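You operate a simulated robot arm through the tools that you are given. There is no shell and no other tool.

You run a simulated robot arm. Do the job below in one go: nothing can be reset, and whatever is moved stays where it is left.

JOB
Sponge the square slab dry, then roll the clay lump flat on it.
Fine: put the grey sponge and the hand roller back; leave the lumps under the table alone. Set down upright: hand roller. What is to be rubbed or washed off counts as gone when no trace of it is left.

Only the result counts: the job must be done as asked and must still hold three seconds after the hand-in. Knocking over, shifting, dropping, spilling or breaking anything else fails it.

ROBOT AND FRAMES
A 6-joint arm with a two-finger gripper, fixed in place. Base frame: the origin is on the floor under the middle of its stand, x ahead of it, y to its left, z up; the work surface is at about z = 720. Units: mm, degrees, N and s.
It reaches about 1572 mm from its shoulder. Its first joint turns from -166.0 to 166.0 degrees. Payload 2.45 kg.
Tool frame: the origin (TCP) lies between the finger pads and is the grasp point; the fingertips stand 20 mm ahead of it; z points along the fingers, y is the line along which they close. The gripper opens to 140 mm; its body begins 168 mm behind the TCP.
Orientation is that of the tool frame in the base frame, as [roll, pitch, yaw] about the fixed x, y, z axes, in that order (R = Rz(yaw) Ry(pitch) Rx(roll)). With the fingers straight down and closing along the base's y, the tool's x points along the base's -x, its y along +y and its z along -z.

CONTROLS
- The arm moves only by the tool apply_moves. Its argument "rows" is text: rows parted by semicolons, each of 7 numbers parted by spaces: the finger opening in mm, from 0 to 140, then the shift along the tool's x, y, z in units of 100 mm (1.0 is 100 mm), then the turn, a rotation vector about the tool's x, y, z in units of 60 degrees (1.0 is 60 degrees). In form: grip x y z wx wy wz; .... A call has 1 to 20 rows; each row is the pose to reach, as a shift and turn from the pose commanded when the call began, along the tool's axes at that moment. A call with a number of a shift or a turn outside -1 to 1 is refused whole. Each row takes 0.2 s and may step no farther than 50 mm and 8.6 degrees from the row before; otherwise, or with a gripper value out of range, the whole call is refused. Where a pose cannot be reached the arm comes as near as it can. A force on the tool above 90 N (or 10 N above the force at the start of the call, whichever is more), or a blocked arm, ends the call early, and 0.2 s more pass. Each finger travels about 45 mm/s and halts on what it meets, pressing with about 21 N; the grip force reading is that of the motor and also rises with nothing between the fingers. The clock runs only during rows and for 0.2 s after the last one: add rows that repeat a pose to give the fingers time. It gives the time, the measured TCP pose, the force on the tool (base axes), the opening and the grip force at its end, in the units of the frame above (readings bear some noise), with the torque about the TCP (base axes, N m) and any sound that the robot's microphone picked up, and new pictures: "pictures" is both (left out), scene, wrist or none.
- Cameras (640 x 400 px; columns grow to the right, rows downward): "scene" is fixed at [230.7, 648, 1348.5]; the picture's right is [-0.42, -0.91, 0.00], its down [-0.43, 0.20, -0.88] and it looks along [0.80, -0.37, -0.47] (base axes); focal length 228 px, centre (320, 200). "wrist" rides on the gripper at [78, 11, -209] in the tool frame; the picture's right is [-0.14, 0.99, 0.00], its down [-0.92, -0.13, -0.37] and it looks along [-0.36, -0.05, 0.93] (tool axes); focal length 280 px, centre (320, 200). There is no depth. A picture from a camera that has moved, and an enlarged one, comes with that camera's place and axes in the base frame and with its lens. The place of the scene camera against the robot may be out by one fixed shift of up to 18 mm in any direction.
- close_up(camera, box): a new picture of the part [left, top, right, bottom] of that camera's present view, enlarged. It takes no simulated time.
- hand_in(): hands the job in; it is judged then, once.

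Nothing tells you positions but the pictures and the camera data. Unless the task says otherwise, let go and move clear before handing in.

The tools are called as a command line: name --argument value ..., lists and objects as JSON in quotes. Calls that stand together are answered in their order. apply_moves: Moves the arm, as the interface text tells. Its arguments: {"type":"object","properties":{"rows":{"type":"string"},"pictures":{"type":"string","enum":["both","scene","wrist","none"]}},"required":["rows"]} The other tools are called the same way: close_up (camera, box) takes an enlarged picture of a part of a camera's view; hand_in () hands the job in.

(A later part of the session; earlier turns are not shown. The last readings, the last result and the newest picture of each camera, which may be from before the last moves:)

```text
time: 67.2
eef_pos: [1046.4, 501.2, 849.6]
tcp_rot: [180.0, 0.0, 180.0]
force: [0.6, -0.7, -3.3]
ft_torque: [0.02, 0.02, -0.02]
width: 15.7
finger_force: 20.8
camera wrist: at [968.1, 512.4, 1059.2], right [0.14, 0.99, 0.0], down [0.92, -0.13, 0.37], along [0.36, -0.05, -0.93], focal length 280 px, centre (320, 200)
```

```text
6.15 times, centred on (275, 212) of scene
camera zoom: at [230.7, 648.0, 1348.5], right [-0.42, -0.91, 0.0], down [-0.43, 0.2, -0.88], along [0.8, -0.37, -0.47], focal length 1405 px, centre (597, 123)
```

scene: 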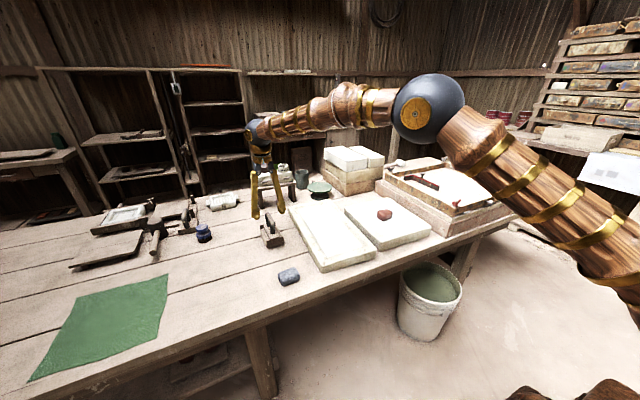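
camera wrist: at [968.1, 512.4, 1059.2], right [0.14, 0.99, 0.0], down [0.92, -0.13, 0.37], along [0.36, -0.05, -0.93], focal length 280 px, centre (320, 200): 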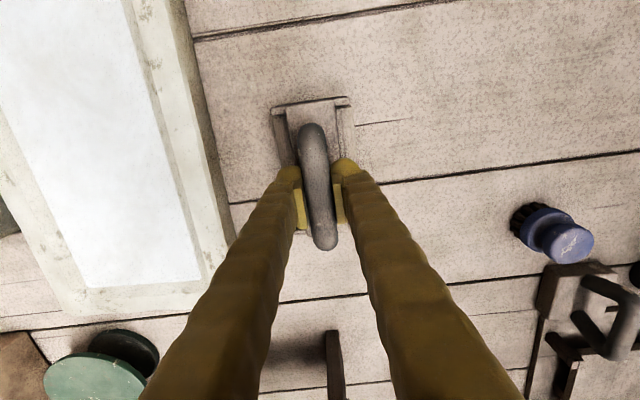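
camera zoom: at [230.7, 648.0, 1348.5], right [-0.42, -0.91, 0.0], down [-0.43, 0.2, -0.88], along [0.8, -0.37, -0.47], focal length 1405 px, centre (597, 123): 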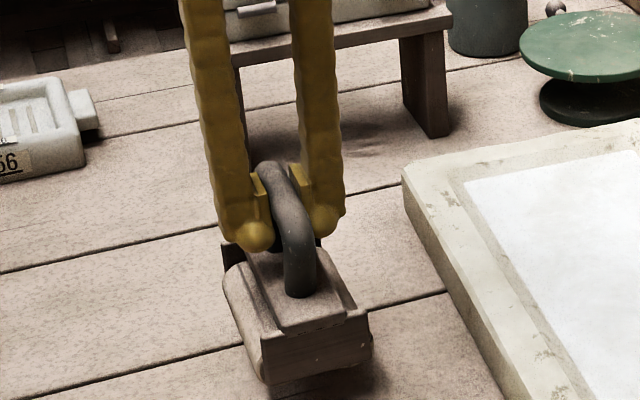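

apply_moves --rows "5 0 0 -0.3 0 0 0; 5 0 0 -0.65 0 0 0; 5 0 0 -1.0 0 0 0" --pictures "none"

apply_moves --rows "5 0.1 -0.4 0 0 0 0; 5 0.2 -0.8 0 0 0 0; 5 0.25 -1.0 0 0 0 0" --pictures "none"

apply_moves --rows "5 0.1 -0.4 0 0 0 0; 5 0.2 -0.8 0 0 0 0; 5 0.25 -1.0 0 0 0 0" --pictures "none"

apply_moves --rows "5 0.1 -0.4 0 0 0 0; 5 0.2 -0.8 0 0 0 0; 5 0.25 -1.0 0 0 0 0" --pictures "none"

apply_moves --rows "5 0.1 -0.4 0 0 0 0; 5 0.2 -0.8 0 0 0 0; 5 0.25 -1.0 0 0 0 0" --pictures "none"

apply_moves --rows "5 0.1 -0.4 0 0 0 0; 5 0.2 -0.8 0 0 0 0; 5 0.27 -1.0 0 0 0 0; 5 0.27 -1.0 0 0 0 0" --pictures "both"

close_up --camera "scene" --box '[335, 160, 445, 240]'

```text
time: 68.0
eef_pos: [1043.9, 501.8, 947.5]
tcp_rot: [179.9, -0.1, -180.0]
force: [-0.6, 0.3, -4.0]
ft_torque: [-0.02, 0.02, 0.03]
width: 16.2
finger_force: 21.1
```

```text
time: 68.8
eef_pos: [1019.2, 401.4, 950.6]
tcp_rot: [-180.0, 0.0, -180.0]
force: [-0.4, 0.5, -3.8]
ft_torque: [-0.03, -0.02, -0.04]
width: 15.9
finger_force: 20.7
```

```text
time: 69.6
eef_pos: [994.8, 300.2, 951.4]
tcp_rot: [-180.0, 0.0, -179.9]
force: [0.0, 0.0, -3.9]
ft_torque: [-0.01, -0.03, 0.01]
width: 15.9
finger_force: 21.2
```

```text
time: 70.4
eef_pos: [970.6, 202.2, 951.6]
tcp_rot: [-180.0, 0.0, -180.0]
force: [0.3, 0.0, -4.2]
ft_torque: [-0.02, 0.04, 0.0]
width: 16.1
finger_force: 21.2
```

```text
time: 71.2
eef_pos: [945.3, 101.6, 950.3]
tcp_rot: [-180.0, 0.0, -180.0]
force: [0.8, -0.1, -3.1]
ft_torque: [0.02, -0.01, -0.02]
width: 16.3
finger_force: 20.7
```

```text
time: 72.2
eef_pos: [920.0, 1.8, 949.4]
tcp_rot: [-180.0, 0.1, -180.0]
force: [0.4, 0.3, -3.2]
ft_torque: [0.0, -0.02, 0.0]
width: 16.0
finger_force: 20.6
camera wrist: at [841.9, 12.8, 1157.9], right [0.14, 0.99, 0.0], down [0.92, -0.13, 0.37], along [0.36, -0.05, -0.93], focal length 280 px, centre (320, 200)
```

scene: 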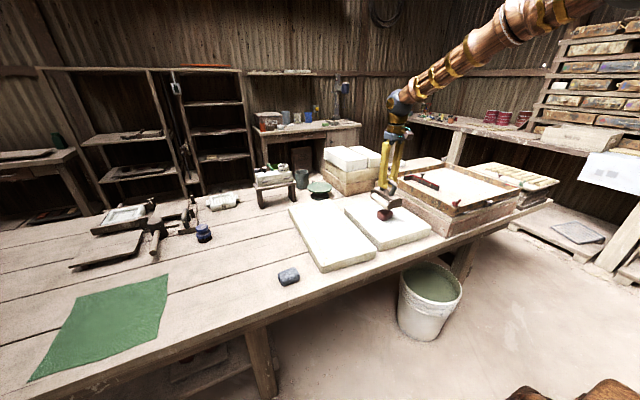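
wrist: 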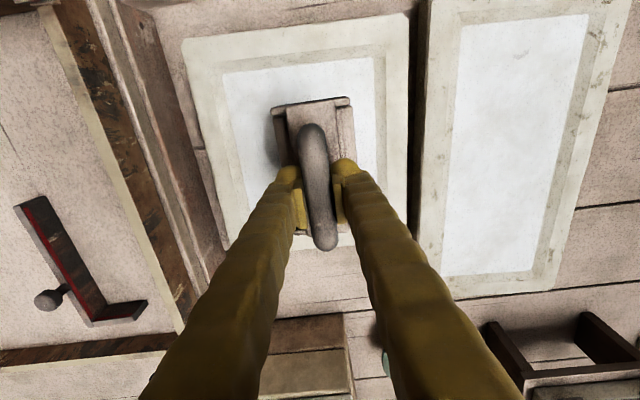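

```text
5.00 times, centred on (390, 200) of scene
camera zoom: at [230.7, 648.0, 1348.5], right [-0.42, -0.91, 0.0], down [-0.43, 0.2, -0.88], along [0.8, -0.37, -0.47], focal length 1141 px, centre (-30, 200)
```

zoom: 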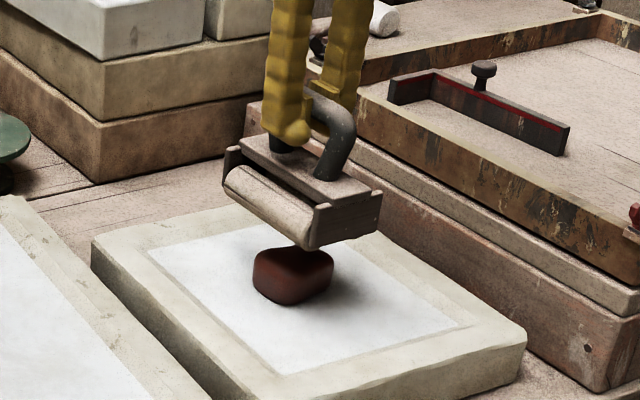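

Roller hovers above the clay. Descending slowly to find the clay's top.

apply_moves --rows "5 0 -0.12 0.15 0 0 0; 5 0 -0.12 0.3 0 0 0; 5 0 -0.12 0.36 0 0 0; 5 0 -0.12 0.36 0 0 0" --pictures "none"

apply_moves --rows "5 0 0 0.02 0 0 0; 5 0 0 0.04 0 0 0" --pictures "none"

apply_moves --rows "5 0 0 0.02 0 0 0; 5 0 0 0.03 0 0 0" --pictures "scene"

close_up --camera "scene" --box '[345, 180, 435, 240]'

```text
time: 73.2
eef_pos: [919.2, -11.8, 914.9]
tcp_rot: [180.0, 0.0, -180.0]
force: [0.0, 0.4, -2.5]
ft_torque: [0.04, 0.01, 0.01]
width: 16.0
finger_force: 21.0
```

```text
time: 73.8
eef_pos: [919.7, -11.6, 910.3]
tcp_rot: [-179.9, -0.1, 179.9]
force: [-0.4, 0.7, -4.5]
ft_torque: [-0.03, -0.02, 0.03]
width: 16.2
finger_force: 20.8
```

```text
time: 74.4
eef_pos: [917.5, -11.7, 906.3]
tcp_rot: [179.9, 0.0, 180.0]
force: [-0.3, -0.8, -4.1]
ft_torque: [-0.02, -0.02, 0.0]
width: 16.1
finger_force: 21.6
```

scene: 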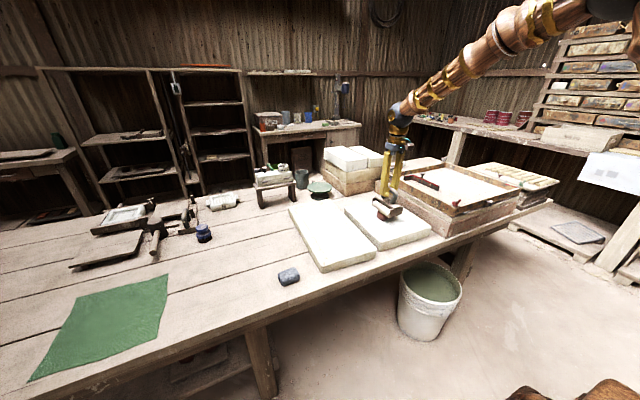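

```text
6.67 times, centred on (390, 210) of scene
camera zoom: at [230.7, 648.0, 1348.5], right [-0.42, -0.91, 0.0], down [-0.43, 0.2, -0.88], along [0.8, -0.37, -0.47], focal length 1522 px, centre (-147, 133)
```

zoom: 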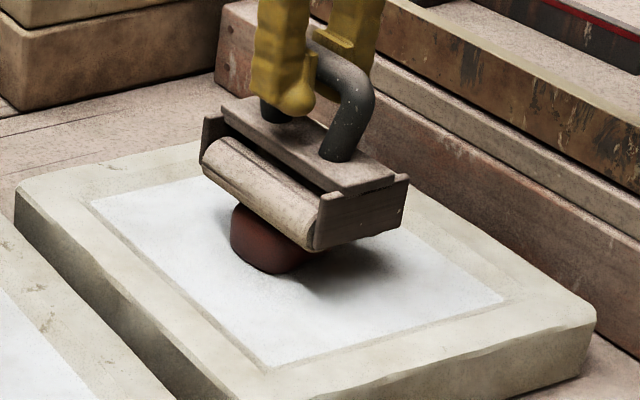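

apply_moves --rows "5 0 0 0.02 0 0 0; 5 0 0 0.03 0 0 0" --pictures "none"

apply_moves --rows "5 0 0 0.02 0 0 0; 5 0 0 0.02 0 0 0" --pictures "none"

apply_moves --rows "5 0 0 0.02 0 0 0; 5 0 0 0.02 0 0 0" --pictures "none"

```text
time: 75.0
eef_pos: [918.5, -11.1, 904.7]
tcp_rot: [-180.0, 0.0, -180.0]
force: [1.8, 0.9, 0.6]
ft_torque: [0.16, -0.03, 0.01]
width: 15.7
finger_force: 20.5
```

```text
time: 75.6
eef_pos: [918.5, -11.9, 901.9]
tcp_rot: [-180.0, 0.0, -180.0]
force: [1.9, 0.4, 17.8]
ft_torque: [-0.01, 0.02, -0.01]
width: 16.1
finger_force: 21.1
```

```text
time: 76.2
eef_pos: [919.4, -11.3, 900.7]
tcp_rot: [180.0, 0.1, 180.0]
force: [2.3, -1.3, 16.4]
ft_torque: [0.01, -0.02, 0.0]
width: 15.6
finger_force: 20.0
```

close_up --camera "scene" --box '[345, 180, 435, 240]'

apply_moves --rows "5 0 0.1 0 0 0 0; 5 0 0.2 0 0 0 0; 5 0 0.3 0 0 0 0; 5 0 0.2 0 0 0 0; 5 0 0.1 0 0 0 0; 5 0 0 0 0 0 0; 5 0 -0.1 0 0 0 0; 5 0 -0.2 0 0 0 0; 5 0 -0.3 0 0 0 0; 5 0 -0.2 0 0 0 0; 5 0 -0.1 0 0 0 0; 5 0 0 0 0 0 0" --pictures "both"

close_up --camera "scene" --box '[345, 180, 435, 240]'

```text
6.67 times, centred on (390, 210) of scene
camera zoom: at [230.7, 648.0, 1348.5], right [-0.42, -0.91, 0.0], down [-0.43, 0.2, -0.88], along [0.8, -0.37, -0.47], focal length 1522 px, centre (-147, 133)
```

zoom: 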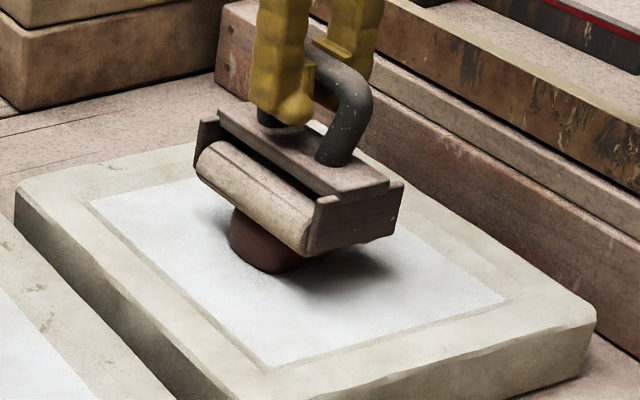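

```text
time: 78.8
eef_pos: [918.4, -9.8, 900.2]
tcp_rot: [-180.0, 0.1, -180.0]
force: [-0.1, 0.0, -2.8]
ft_torque: [0.03, 0.0, 0.02]
width: 15.9
finger_force: 21.1
camera wrist: at [841.4, 0.5, 1108.3], right [0.14, 0.99, 0.0], down [0.92, -0.13, 0.37], along [0.36, -0.05, -0.93], focal length 280 px, centre (320, 200)
```

scene: 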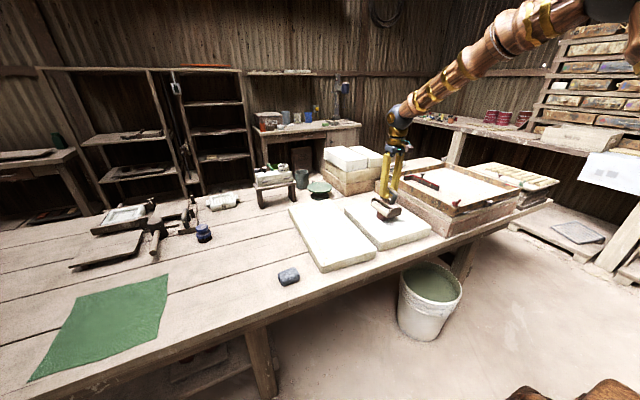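
wrist: 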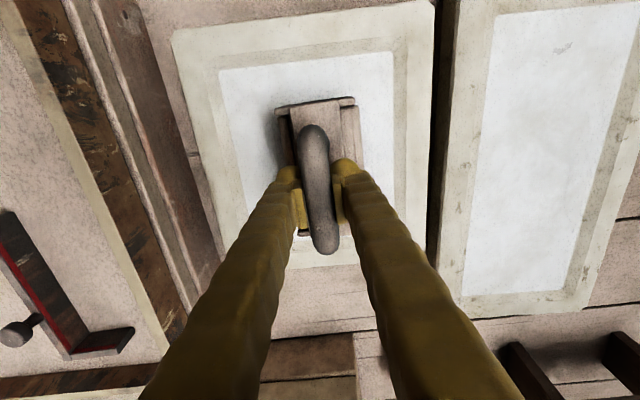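

```text
6.67 times, centred on (390, 210) of scene
camera zoom: at [230.7, 648.0, 1348.5], right [-0.42, -0.91, 0.0], down [-0.43, 0.2, -0.88], along [0.8, -0.37, -0.47], focal length 1522 px, centre (-147, 133)
```

zoom: 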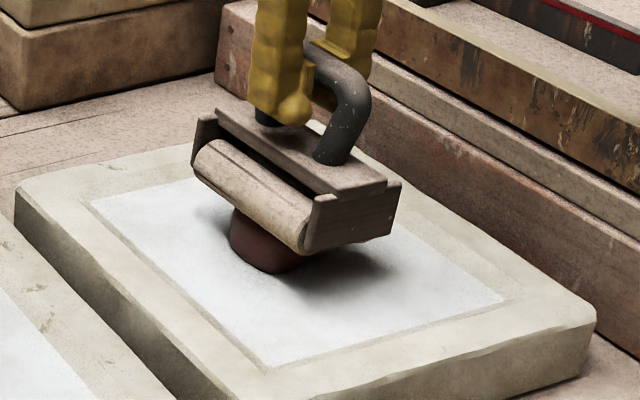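

apply_moves --rows "5 0 0 0.02 0 0 0; 5 0 0 0.03 0 0 0; 5 0 0 0.03 0 0 0" --pictures "none"

apply_moves --rows "5 0 0.1 0 0 0 0; 5 0 0.2 0 0 0 0; 5 0 0.3 0 0 0 0; 5 0 0.2 0 0 0 0; 5 0 0.1 0 0 0 0; 5 0 0 0 0 0 0; 5 0 -0.1 0 0 0 0; 5 0 -0.2 0 0 0 0; 5 0 -0.3 0 0 0 0; 5 0 -0.2 0 0 0 0; 5 0 -0.1 0 0 0 0; 5 0 0 0 0 0 0" --pictures "none"

close_up --camera "scene" --box '[345, 180, 435, 240]'

```text
time: 79.6
eef_pos: [919.2, -9.8, 898.3]
tcp_rot: [179.9, 0.2, 180.0]
force: [2.1, 0.4, 16.6]
ft_torque: [0.03, 0.07, -0.01]
width: 15.6
finger_force: 21.2
```

```text
time: 82.2
eef_pos: [919.6, -10.7, 898.2]
tcp_rot: [-180.0, 0.0, 180.0]
force: [-0.6, -0.9, 1.7]
ft_torque: [-0.12, 0.12, -0.01]
width: 15.6
finger_force: 20.8
```

```text
6.67 times, centred on (390, 210) of scene
camera zoom: at [230.7, 648.0, 1348.5], right [-0.42, -0.91, 0.0], down [-0.43, 0.2, -0.88], along [0.8, -0.37, -0.47], focal length 1522 px, centre (-147, 133)
```

zoom: 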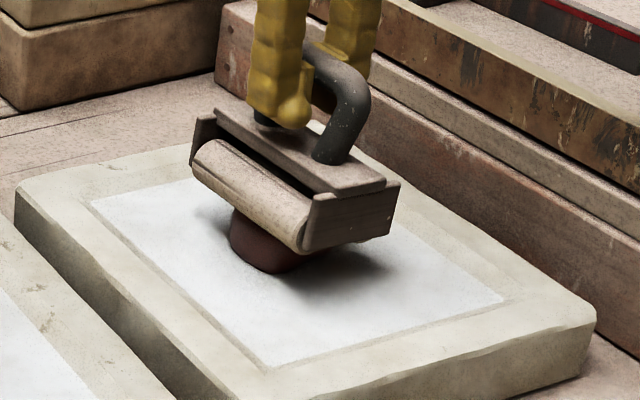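

Force drops to zero after each roll, so either the clay yields or the handle slips in the grip. I'll lift and inspect both.

apply_moves --rows "5 0 0 -0.2 0 0 0; 5 0 0 -0.6 0 0 0; 5 0 0.4 -0.8 0 0 0; 5 0 0.8 -0.8 0 0 0; 5 0 1.0 -0.8 0 0 0; 5 0 1.0 -0.8 0 0 0" --pictures "both"

close_up --camera "scene" --box '[335, 170, 425, 240]'

close_up --camera "wrist" --box '[140, 60, 360, 260]'

```text
time: 83.6
eef_pos: [918.1, 89.6, 977.5]
tcp_rot: [-179.9, 0.1, -180.0]
force: [-0.3, 0.1, -4.4]
ft_torque: [-0.03, 0.01, 0.01]
width: 15.5
finger_force: 21.8
camera wrist: at [839.9, 101.0, 1184.5], right [0.14, 0.99, 0.0], down [0.92, -0.13, 0.37], along [0.36, -0.05, -0.93], focal length 280 px, centre (320, 200)
```

scene: 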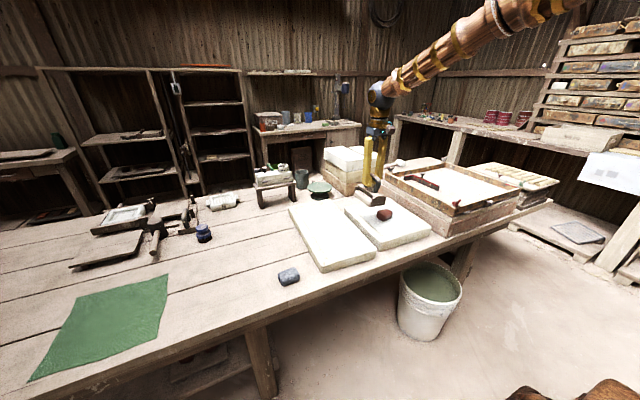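
wrist: 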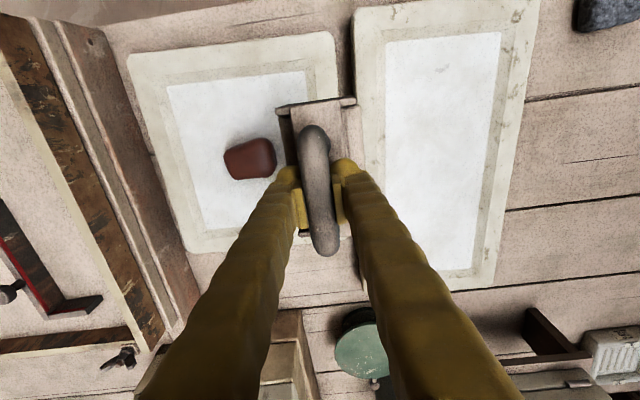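

```text
5.71 times, centred on (380, 205) of scene
camera zoom: at [230.7, 648.0, 1348.5], right [-0.42, -0.91, 0.0], down [-0.43, 0.2, -0.88], along [0.8, -0.37, -0.47], focal length 1304 px, centre (-23, 171)
```

zoom: 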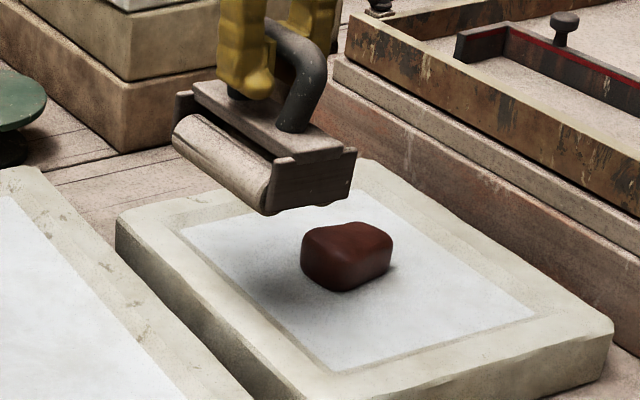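

```text
2.00 times, centred on (250, 160) of wrist
camera zoom: at [839.9, 101.0, 1184.5], right [0.14, 0.99, 0.0], down [0.92, -0.13, 0.37], along [0.36, -0.05, -0.93], focal length 561 px, centre (460, 280)
```

zoom: 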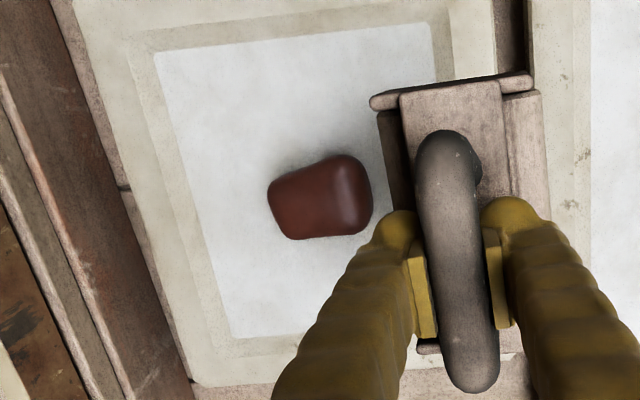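

The clay hasn't flattened: the pinch on the bar slips at ~17 N. I'll set the roller briefly on the flat dry long slab and take a deeper grip, so the fingertips bear on the roller's top plate and can press properly.

apply_moves --rows "5 0 0.45 0 0 0 0; 5 0 0.9 0 0 0 0; 5 0 0.9 0.2 0 0 0" --pictures "none"

apply_moves --rows "5 0 0.45 0.1 0 0 0; 5 0 0.89 0.2 0 0 0; 5 0 0.89 0.5 0 0 0; 5 0 0.89 0.8 0 0 0; 5 0 0.89 0.87 0 0 0; 5 0 0.89 0.87 0 0 0" --pictures "both"

close_up --camera "scene" --box '[295, 175, 385, 245]'

```text
time: 84.4
eef_pos: [918.0, 179.6, 956.2]
tcp_rot: [-179.9, 0.0, -179.9]
force: [1.1, 0.0, -3.0]
ft_torque: [0.01, -0.03, -0.02]
width: 15.6
finger_force: 21.2
```

```text
time: 85.8
eef_pos: [918.6, 270.1, 870.7]
tcp_rot: [-180.0, 0.0, 179.9]
force: [-0.2, 0.2, -3.4]
ft_torque: [0.02, 0.02, -0.03]
width: 15.9
finger_force: 20.8
camera wrist: at [840.7, 281.2, 1078.6], right [0.14, 0.99, 0.0], down [0.92, -0.13, 0.37], along [0.36, -0.05, -0.93], focal length 280 px, centre (320, 200)
```

scene: 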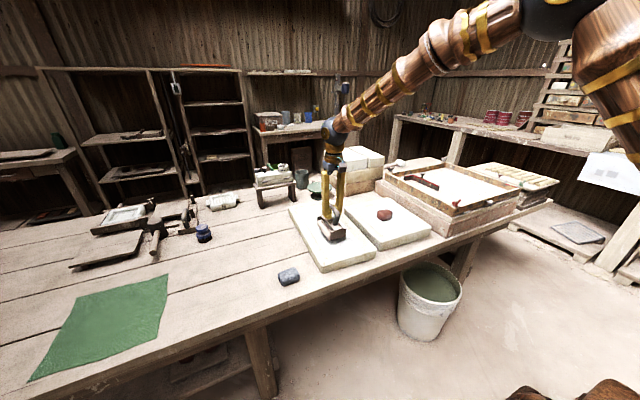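
wrist: 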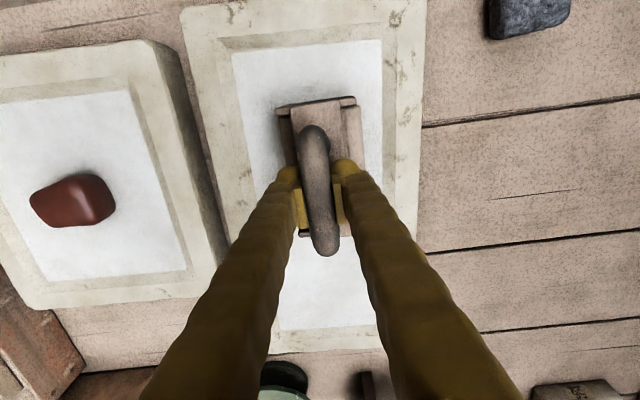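

```text
5.71 times, centred on (340, 210) of scene
camera zoom: at [230.7, 648.0, 1348.5], right [-0.42, -0.91, 0.0], down [-0.43, 0.2, -0.88], along [0.8, -0.37, -0.47], focal length 1304 px, centre (206, 143)
```

zoom: 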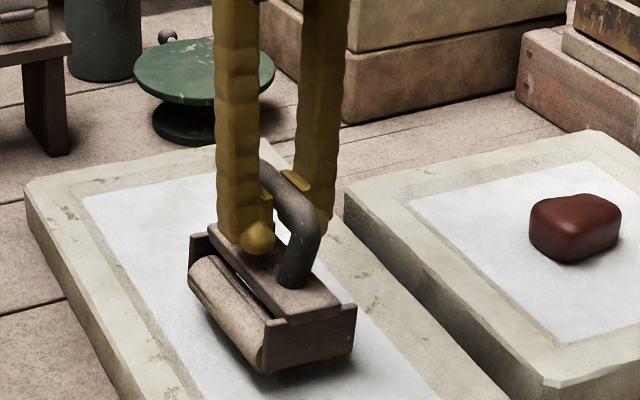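

apply_moves --rows "5 0 0 0.02 0 0 0; 5 0 0 0.03 0 0 0" --pictures "none"

apply_moves --rows "5 0 0 0.02 0 0 0; 5 0 0 0.02 0 0 0" --pictures "none"

apply_moves --rows "5 0 0 0.02 0 0 0; 5 0 0 0.02 0 0 0" --pictures "none"

```text
time: 86.4
eef_pos: [918.0, 268.4, 867.7]
tcp_rot: [-179.9, 0.0, 180.0]
force: [1.2, 0.4, -3.0]
ft_torque: [0.02, -0.02, 0.03]
width: 15.6
finger_force: 21.2
```

```text
time: 87.0
eef_pos: [918.9, 270.2, 865.6]
tcp_rot: [-179.9, 0.0, -180.0]
force: [-0.3, -1.0, -2.9]
ft_torque: [0.0, 0.0, 0.02]
width: 15.9
finger_force: 21.1
```

```text
time: 87.6
eef_pos: [920.0, 268.8, 863.2]
tcp_rot: [180.0, 0.1, -180.0]
force: [-0.2, -0.2, -3.7]
ft_torque: [-0.02, 0.0, 0.03]
width: 15.9
finger_force: 21.4
```

apply_moves --rows "5 0 0 0.02 0 0 0; 5 0 0 0.02 0 0 0" --pictures "none"

apply_moves --rows "5 0 0 0.01 0 0 0; 5 0 0 0.01 0 0 0" --pictures "none"

apply_moves --rows "5 0 0 0.01 0 0 0; 5 0 0 0.01 0 0 0" --pictures "none"

close_up --camera "scene" --box '[305, 190, 375, 250]'

```text
time: 88.2
eef_pos: [919.2, 268.7, 861.0]
tcp_rot: [-179.9, 0.0, -180.0]
force: [-0.2, -0.5, -2.8]
ft_torque: [-0.03, -0.01, -0.02]
width: 15.5
finger_force: 20.9
```

```text
time: 88.8
eef_pos: [918.8, 268.0, 860.2]
tcp_rot: [179.9, 0.0, 180.0]
force: [-0.3, 0.9, -3.4]
ft_torque: [-0.02, -0.01, 0.02]
width: 15.9
finger_force: 21.3
```

```text
time: 89.4
eef_pos: [918.9, 268.3, 858.4]
tcp_rot: [180.0, -0.1, -179.9]
force: [-1.3, 0.2, -3.3]
ft_torque: [-0.03, -0.04, 0.02]
width: 15.7
finger_force: 20.7
```

```text
6.67 times, centred on (340, 220) of scene
camera zoom: at [230.7, 648.0, 1348.5], right [-0.42, -0.91, 0.0], down [-0.43, 0.2, -0.88], along [0.8, -0.37, -0.47], focal length 1522 px, centre (187, 67)
```

zoom: 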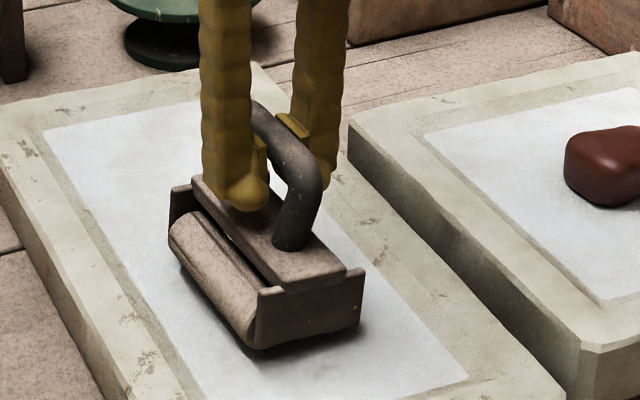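

apply_moves --rows "5 0 0 0.01 0 0 0; 5 0 0 0.02 0 0 0" --pictures "none"

apply_moves --rows "5 0 0 0.01 0 0 0; 5 0 0 0.02 0 0 0" --pictures "none"

apply_moves --rows "5 0 0 0.01 0 0 0; 5 0 0 0.02 0 0 0" --pictures "none"

```text
time: 90.0
eef_pos: [918.9, 268.0, 857.7]
tcp_rot: [180.0, 0.0, 180.0]
force: [0.1, -0.2, -3.4]
ft_torque: [-0.02, 0.0, 0.01]
width: 15.6
finger_force: 21.4
```

```text
time: 90.6
eef_pos: [919.5, 267.6, 855.4]
tcp_rot: [-180.0, 0.0, -180.0]
force: [0.2, -0.5, -3.7]
ft_torque: [-0.03, 0.0, -0.02]
width: 15.8
finger_force: 21.0
```

```text
time: 91.2
eef_pos: [919.9, 268.5, 854.2]
tcp_rot: [-180.0, 0.0, -180.0]
force: [-4.3, 0.2, 3.3]
ft_torque: [-0.16, 0.0, -0.09]
width: 15.7
finger_force: 20.9
```

Roller now rests on the flat slab (contact at TCP 853). Opening slightly, then sliding the fingers down until the tips meet the plate.

apply_moves --rows "20 0 0 0 0 0 0; 26 0 0 0 0 0 0; 28 0 0 0 0 0 0; 28 0 0 0 0 0 0" --pictures "wrist"

apply_moves --rows "28 0 0 0.02 0 0 0; 28 0 0 0.04 0 0 0; 28 0 0 0.06 0 0 0" --pictures "none"

close_up --camera "scene" --box '[305, 190, 375, 250]'

close_up --camera "wrist" --box '[240, 80, 400, 280]'

```text
time: 92.2
eef_pos: [920.0, 267.5, 853.9]
tcp_rot: [179.9, 0.0, 180.0]
force: [0.2, -1.2, 0.9]
ft_torque: [0.01, -0.01, 0.0]
width: 28.4
finger_force: 0.0
camera wrist: at [841.6, 279.4, 1061.6], right [0.14, 0.99, 0.0], down [0.92, -0.13, 0.37], along [0.36, -0.05, -0.93], focal length 280 px, centre (320, 200)
```

wrist: 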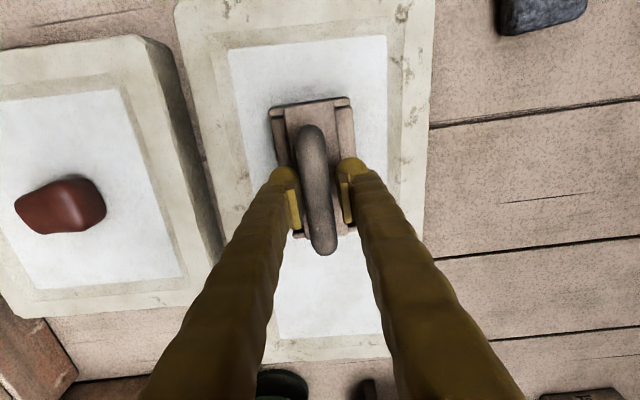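

```text
time: 93.0
eef_pos: [918.0, 267.9, 848.0]
tcp_rot: [180.0, 0.0, 179.9]
force: [-0.1, -0.7, -0.1]
ft_torque: [-0.01, 0.01, 0.01]
width: 27.9
finger_force: 0.0
```

```text
6.67 times, centred on (340, 220) of scene
camera zoom: at [230.7, 648.0, 1348.5], right [-0.42, -0.91, 0.0], down [-0.43, 0.2, -0.88], along [0.8, -0.37, -0.47], focal length 1522 px, centre (187, 67)
```

zoom: 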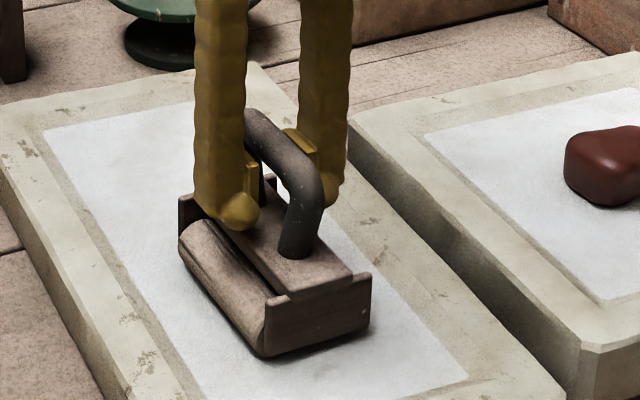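

```text
2.00 times, centred on (320, 180) of wrist
camera zoom: at [840.9, 279.5, 1055.6], right [0.14, 0.99, 0.0], down [0.92, -0.13, 0.37], along [0.36, -0.05, -0.93], focal length 561 px, centre (320, 240)
```

zoom: 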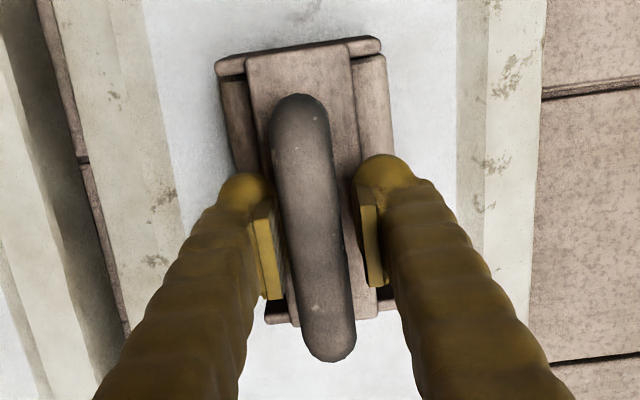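

apply_moves --rows "28 0 -0.03 0.02 0 0 0; 28 0 -0.03 0.04 0 0 0; 28 0 -0.03 0.06 0 0 0; 28 0 -0.03 0.06 0 0 0" --pictures "none"

apply_moves --rows "28 0 0 0.02 0 0 0; 28 0 0 0.03 0 0 0; 28 0 0 0.03 0 0 0" --pictures "none"

close_up --camera "scene" --box '[305, 190, 375, 250]'

close_up --camera "wrist" --box '[240, 80, 400, 280]'

```text
time: 94.0
eef_pos: [918.7, 265.0, 841.0]
tcp_rot: [-179.9, -0.1, 179.9]
force: [-0.1, 0.5, -0.5]
ft_torque: [-0.01, -0.01, 0.02]
width: 27.8
finger_force: 0.0
```

```text
time: 94.8
eef_pos: [918.1, 266.3, 837.9]
tcp_rot: [-180.0, 0.0, 180.0]
force: [0.0, 0.1, -0.2]
ft_torque: [-0.02, 0.03, 0.0]
width: 28.2
finger_force: 0.1
```

```text
6.67 times, centred on (340, 220) of scene
camera zoom: at [230.7, 648.0, 1348.5], right [-0.42, -0.91, 0.0], down [-0.43, 0.2, -0.88], along [0.8, -0.37, -0.47], focal length 1522 px, centre (187, 67)
```

zoom: 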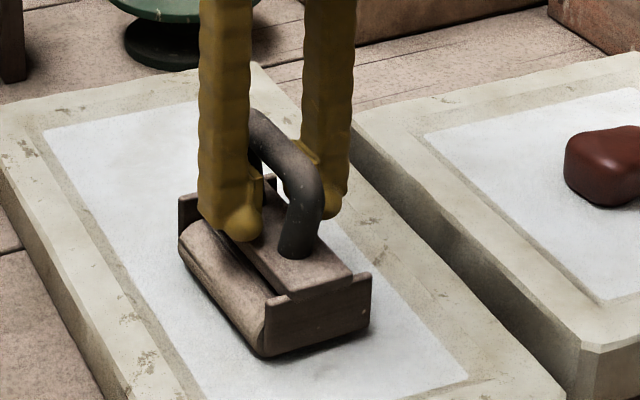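

```text
2.00 times, centred on (320, 180) of wrist
camera zoom: at [840.9, 276.6, 1046.5], right [0.14, 0.99, 0.0], down [0.92, -0.13, 0.37], along [0.36, -0.05, -0.93], focal length 561 px, centre (320, 240)
```

zoom: 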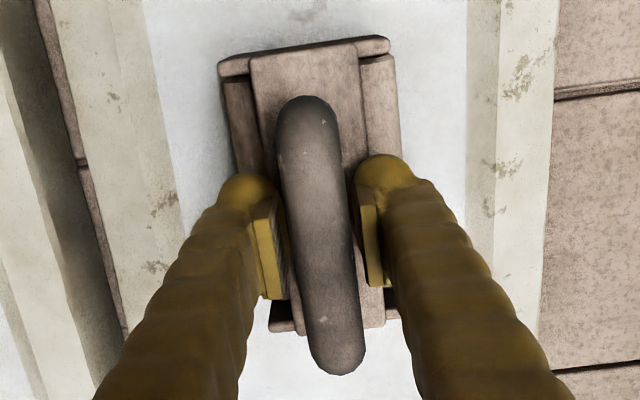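

apply_moves --rows "28 0 0 0.02 0 0 0; 28 0 0 0.03 0 0 0; 28 0 0 0.03 0 0 0" --pictures "none"

apply_moves --rows "28 0 0 0.02 0 0 0; 28 0 0 0.03 0 0 0; 28 0 0 0.03 0 0 0" --pictures "none"

close_up --camera "scene" --box '[315, 200, 365, 245]'

```text
time: 95.6
eef_pos: [919.1, 266.1, 834.6]
tcp_rot: [180.0, -0.1, 179.9]
force: [0.2, -0.1, -0.4]
ft_torque: [0.0, 0.02, -0.01]
width: 27.9
finger_force: 0.0
```

```text
time: 96.4
eef_pos: [919.0, 265.5, 835.1]
tcp_rot: [179.9, 0.1, 180.0]
force: [-9.8, -0.4, 42.4]
ft_torque: [0.98, 0.26, 0.22]
width: 28.0
finger_force: 0.2
```

```text
8.89 times, centred on (340, 222) of scene
camera zoom: at [230.7, 648.0, 1348.5], right [-0.42, -0.91, 0.0], down [-0.43, 0.2, -0.88], along [0.8, -0.37, -0.47], focal length 2029 px, centre (142, 0)
```

zoom: 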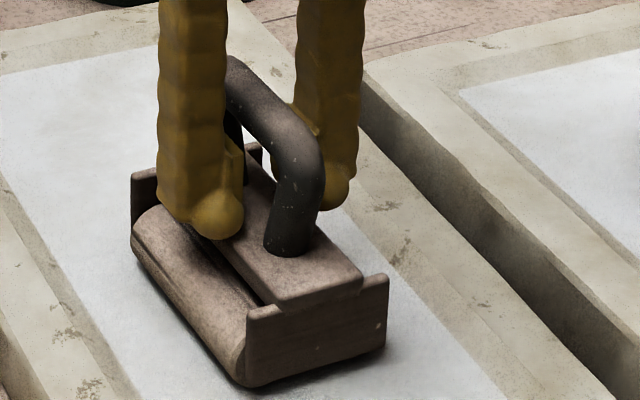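

apply_moves --rows "28 0 0 -0.03 0 0 0; 20 0 0 -0.03 0 0 0; 10 0 0 -0.03 0 0 0; 5 0 0 -0.03 0 0 0; 5 0 0 -0.03 0 0 0" --pictures "wrist"

close_up --camera "scene" --box '[315, 200, 365, 245]'

close_up --camera "wrist" --box '[240, 80, 400, 280]'

```text
time: 97.6
eef_pos: [919.0, 265.6, 834.5]
tcp_rot: [180.0, -0.1, 179.9]
force: [-1.1, -0.3, 7.6]
ft_torque: [0.01, 0.0, 0.0]
width: 5.9
finger_force: 0.1
camera wrist: at [841.2, 276.2, 1043.1], right [0.14, 0.99, 0.0], down [0.92, -0.13, 0.37], along [0.36, -0.05, -0.93], focal length 280 px, centre (320, 200)
```

wrist: 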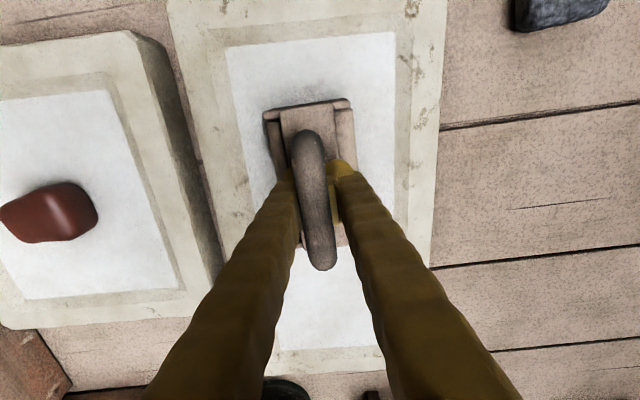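

```text
8.89 times, centred on (340, 222) of scene
camera zoom: at [230.7, 648.0, 1348.5], right [-0.42, -0.91, 0.0], down [-0.43, 0.2, -0.88], along [0.8, -0.37, -0.47], focal length 2029 px, centre (142, 0)
```

zoom: 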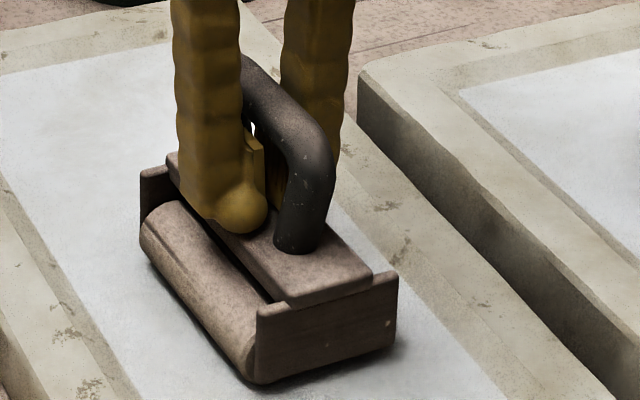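

```text
2.00 times, centred on (320, 180) of wrist
camera zoom: at [841.2, 276.2, 1043.1], right [0.14, 0.99, 0.0], down [0.92, -0.13, 0.37], along [0.36, -0.05, -0.93], focal length 561 px, centre (320, 240)
```

zoom: 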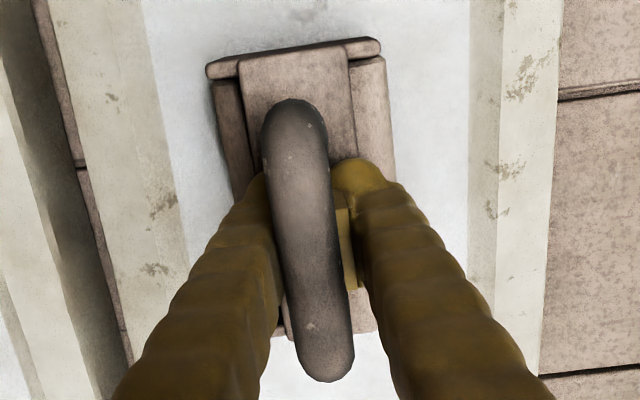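

The fingers now cage the bar from below (pads under the bar, tips on the plate), which carries and presses without relying on friction. Testing a small lift.

apply_moves --rows "5 0 -0.03 -0.02 0 0 0; 5 0 -0.05 -0.04 0 0 0; 5 0 -0.05 -0.06 0 0 0; 5 0 -0.05 -0.08 0 0 0; 5 0 -0.05 -0.08 0 0 0" --pictures "wrist"

close_up --camera "scene" --box '[315, 200, 365, 245]'

close_up --camera "wrist" --box '[240, 80, 400, 280]'

```text
time: 98.8
eef_pos: [918.8, 259.9, 844.2]
tcp_rot: [179.9, -0.1, -179.9]
force: [-0.3, -0.1, -3.5]
ft_torque: [0.0, -0.02, -0.02]
width: 6.2
finger_force: 0.4
camera wrist: at [841.1, 271.3, 1051.9], right [0.14, 0.99, 0.0], down [0.92, -0.13, 0.37], along [0.36, -0.05, -0.93], focal length 280 px, centre (320, 200)
```

wrist: 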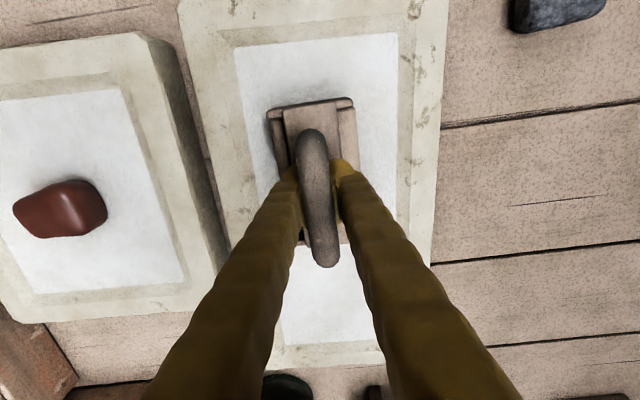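

```text
8.89 times, centred on (340, 222) of scene
camera zoom: at [230.7, 648.0, 1348.5], right [-0.42, -0.91, 0.0], down [-0.43, 0.2, -0.88], along [0.8, -0.37, -0.47], focal length 2029 px, centre (142, 0)
```

zoom: 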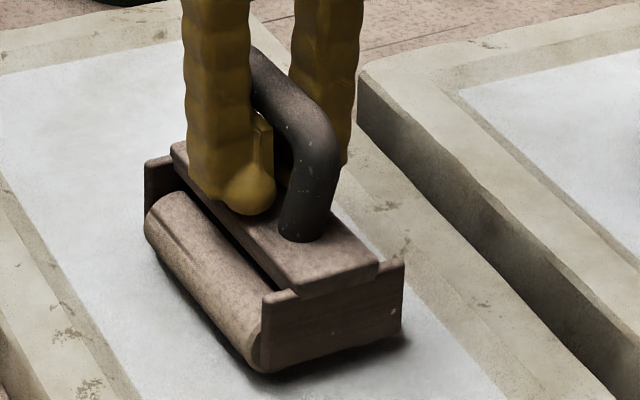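

```text
2.00 times, centred on (320, 180) of wrist
camera zoom: at [841.1, 271.3, 1051.9], right [0.14, 0.99, 0.0], down [0.92, -0.13, 0.37], along [0.36, -0.05, -0.93], focal length 561 px, centre (320, 240)
```

zoom: 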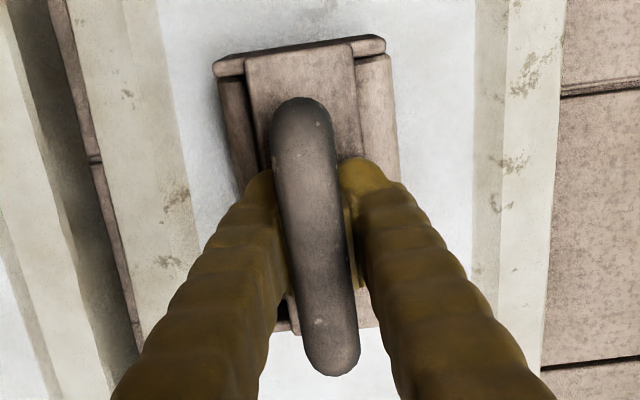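

Works: the roller hangs securely in the cage (full 3.5 N weight). Carrying back over the clay.

apply_moves --rows "5 0 0 -0.2 0 0 0; 5 0 0 -0.45 0 0 0; 5 0 0 -0.7 0 0 0; 5 0 0 -0.9 0 0 0" --pictures "none"

apply_moves --rows "5 0 -0.25 0 0 0 0; 5 0 -0.5 0 0 0 0; 5 0 -0.75 0 0 0 0; 5 0 -1.0 0 0 0 0" --pictures "none"

apply_moves --rows "5 0 -0.25 0 0 0 0; 5 0 -0.5 0 0 0 0; 5 0 -0.75 0 0 0 0; 5 0 -1.0 0 0 0 0" --pictures "none"

apply_moves --rows "5 0 -0.25 0 0 0 0; 5 0 -0.5 0 0 0 0; 5 0 -0.69 0 0 0 0; 5 0 -0.69 0 0 0 0" --pictures "both"

close_up --camera "scene" --box '[345, 170, 435, 240]'

```text
time: 99.8
eef_pos: [918.4, 259.6, 933.9]
tcp_rot: [180.0, -0.2, -179.9]
force: [0.3, 0.4, -3.8]
ft_torque: [0.04, 0.01, -0.02]
width: 6.0
finger_force: 0.7
```

```text
time: 100.8
eef_pos: [918.0, 159.5, 933.5]
tcp_rot: [-179.9, 0.0, -179.9]
force: [-0.4, 0.6, -3.2]
ft_torque: [0.01, -0.01, 0.04]
width: 6.1
finger_force: 1.4
```

```text
time: 101.8
eef_pos: [917.3, 58.9, 934.2]
tcp_rot: [-179.9, 0.0, -180.0]
force: [0.1, 0.0, -2.7]
ft_torque: [0.0, 0.01, 0.03]
width: 6.1
finger_force: 0.5
```

```text
time: 102.8
eef_pos: [916.9, -8.9, 933.5]
tcp_rot: [180.0, -0.1, 180.0]
force: [0.2, -0.4, -3.5]
ft_torque: [0.0, -0.03, 0.01]
width: 6.0
finger_force: 1.1
camera wrist: at [839.7, 1.9, 1141.0], right [0.14, 0.99, 0.0], down [0.92, -0.13, 0.37], along [0.36, -0.05, -0.93], focal length 280 px, centre (320, 200)
```

scene: 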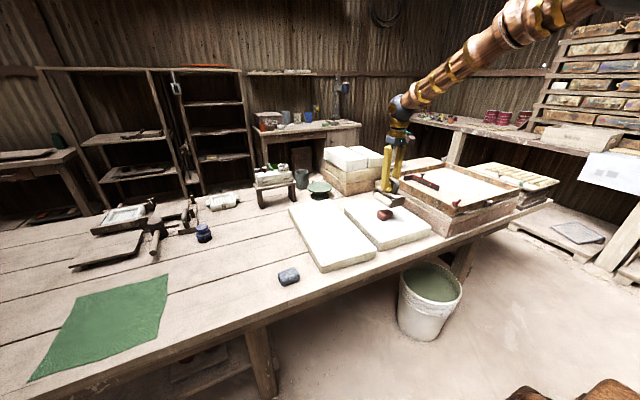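
wrist: 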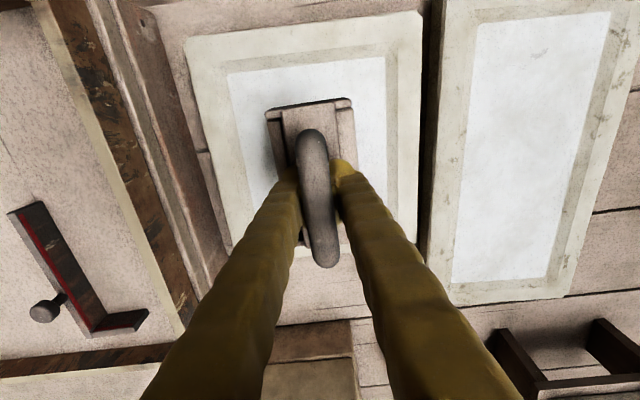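

```text
5.71 times, centred on (390, 205) of scene
camera zoom: at [230.7, 648.0, 1348.5], right [-0.42, -0.91, 0.0], down [-0.43, 0.2, -0.88], along [0.8, -0.37, -0.47], focal length 1304 px, centre (-80, 171)
```

zoom: 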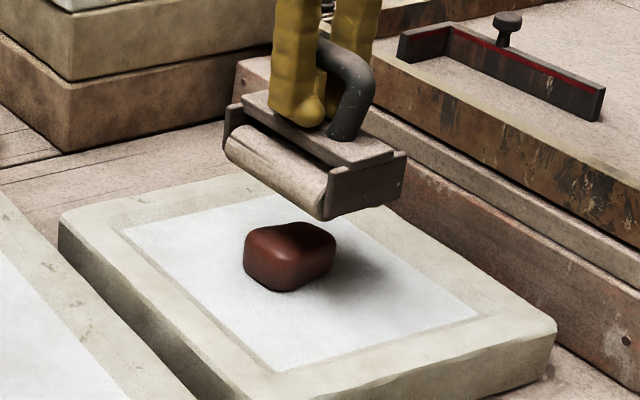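

apply_moves --rows "5 0 0 0.2 0 0 0; 5 0 0 0.4 0 0 0; 5 0 0 0.46 0 0 0; 5 0 0 0.46 0 0 0" --pictures "none"

apply_moves --rows "5 0 0 0.02 0 0 0; 5 0 0 0.04 0 0 0; 5 0 0 0.04 0 0 0" --pictures "none"

apply_moves --rows "5 0 0 0.02 0 0 0; 5 0 0 0.03 0 0 0; 5 0 0 0.03 0 0 0" --pictures "none"

close_up --camera "scene" --box '[345, 180, 435, 240]'

```text
time: 103.8
eef_pos: [919.6, -8.6, 887.5]
tcp_rot: [-180.0, 0.0, -180.0]
force: [0.4, 0.6, -3.7]
ft_torque: [0.0, -0.03, -0.01]
width: 6.0
finger_force: 0.8
```

```text
time: 104.6
eef_pos: [919.0, -8.4, 883.1]
tcp_rot: [180.0, 0.0, 179.9]
force: [-0.5, -0.1, -3.3]
ft_torque: [-0.01, -0.01, 0.01]
width: 6.2
finger_force: 0.3
```

```text
time: 105.4
eef_pos: [918.2, -8.2, 880.6]
tcp_rot: [-180.0, 0.0, -180.0]
force: [0.0, 0.5, -1.4]
ft_torque: [-0.04, 0.02, 0.0]
width: 5.4
finger_force: 0.0
```

```text
6.67 times, centred on (390, 210) of scene
camera zoom: at [230.7, 648.0, 1348.5], right [-0.42, -0.91, 0.0], down [-0.43, 0.2, -0.88], along [0.8, -0.37, -0.47], focal length 1522 px, centre (-147, 133)
```

zoom: 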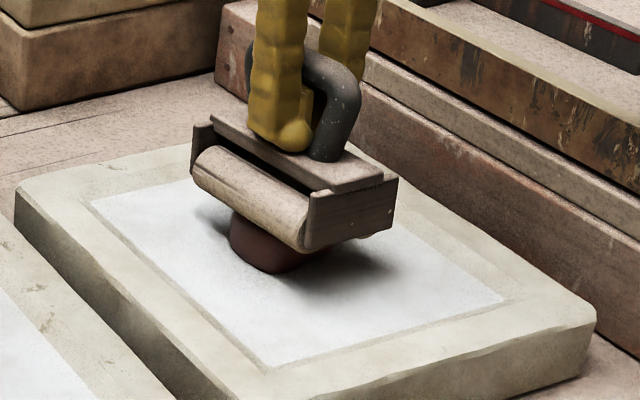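

apply_moves --rows "5 0 0 0.02 0 0 0; 5 0 0 0.03 0 0 0; 5 0 0 0.03 0 0 0" --pictures "none"

apply_moves --rows "5 0 0 0.01 0 0 0; 5 0 0 0.02 0 0 0; 5 0 0 0.02 0 0 0" --pictures "none"

apply_moves --rows "5 0 0 0.01 0 0 0; 5 0 0 0.02 0 0 0; 5 0 0 0.02 0 0 0" --pictures "none"

```text
time: 106.2
eef_pos: [919.8, -8.3, 879.1]
tcp_rot: [180.0, 0.1, -179.9]
force: [1.4, 1.7, 29.8]
ft_torque: [0.29, 0.28, -0.11]
width: 5.9
finger_force: 0.2
```

```text
time: 107.0
eef_pos: [920.1, -8.3, 878.2]
tcp_rot: [180.0, 0.2, -180.0]
force: [-2.1, 5.5, 80.9]
ft_torque: [0.65, 0.89, -0.11]
width: 5.8
finger_force: 0.2
```

```text
time: 107.3
eef_pos: [919.4, -8.5, 879.0]
tcp_rot: [180.0, 0.3, 180.0]
force: [-1.5, 1.3, 20.3]
ft_torque: [0.11, 0.34, 0.01]
width: 6.1
finger_force: 0.1
stopped in row 1: the force on the tool passed its limit at 92 N (the readings are from after the stop); the commanded pose is now the measured one
```

Static pressing doesn't deform it (very stiff), so flattening must come from rolling under pressure. Now rolling with ~20 N on the tips.

apply_moves --rows "5 0 -0.08 0 0 0 0; 5 0 -0.16 0 0 0 0; 5 0 -0.08 0 0 0 0; 5 0 0 0 0 0 0; 5 0 0.08 0 0 0 0; 5 0 0.16 0 0 0 0; 5 0 0.08 0 0 0 0; 5 0 0 0 0 0 0" --pictures "scene"

close_up --camera "scene" --box '[345, 180, 435, 240]'

```text
time: 109.1
eef_pos: [920.1, -7.3, 878.4]
tcp_rot: [179.9, 0.4, 180.0]
force: [2.6, 4.5, 46.5]
ft_torque: [0.42, 0.46, -0.09]
width: 5.9
finger_force: 0.5
```

scene: 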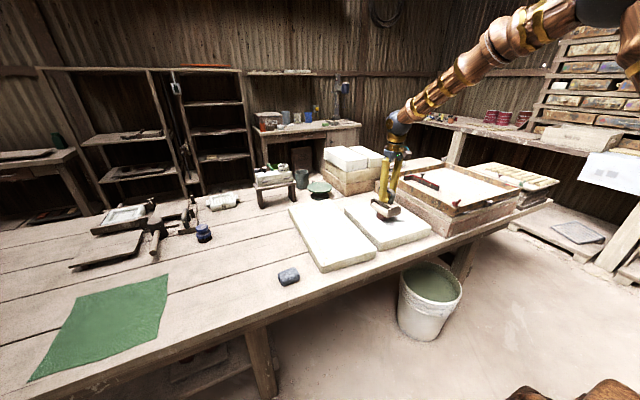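

```text
6.67 times, centred on (390, 210) of scene
camera zoom: at [230.7, 648.0, 1348.5], right [-0.42, -0.91, 0.0], down [-0.43, 0.2, -0.88], along [0.8, -0.37, -0.47], focal length 1522 px, centre (-147, 133)
```

zoom: 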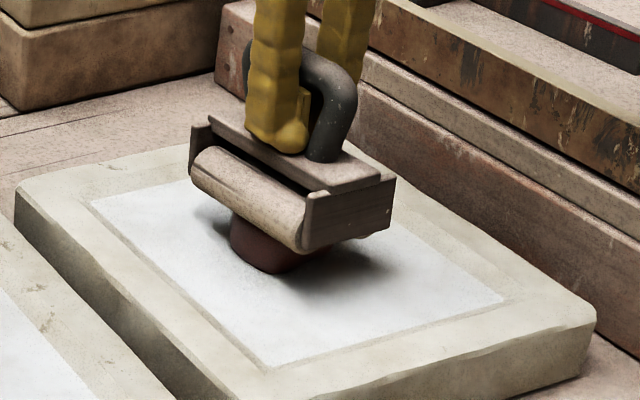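

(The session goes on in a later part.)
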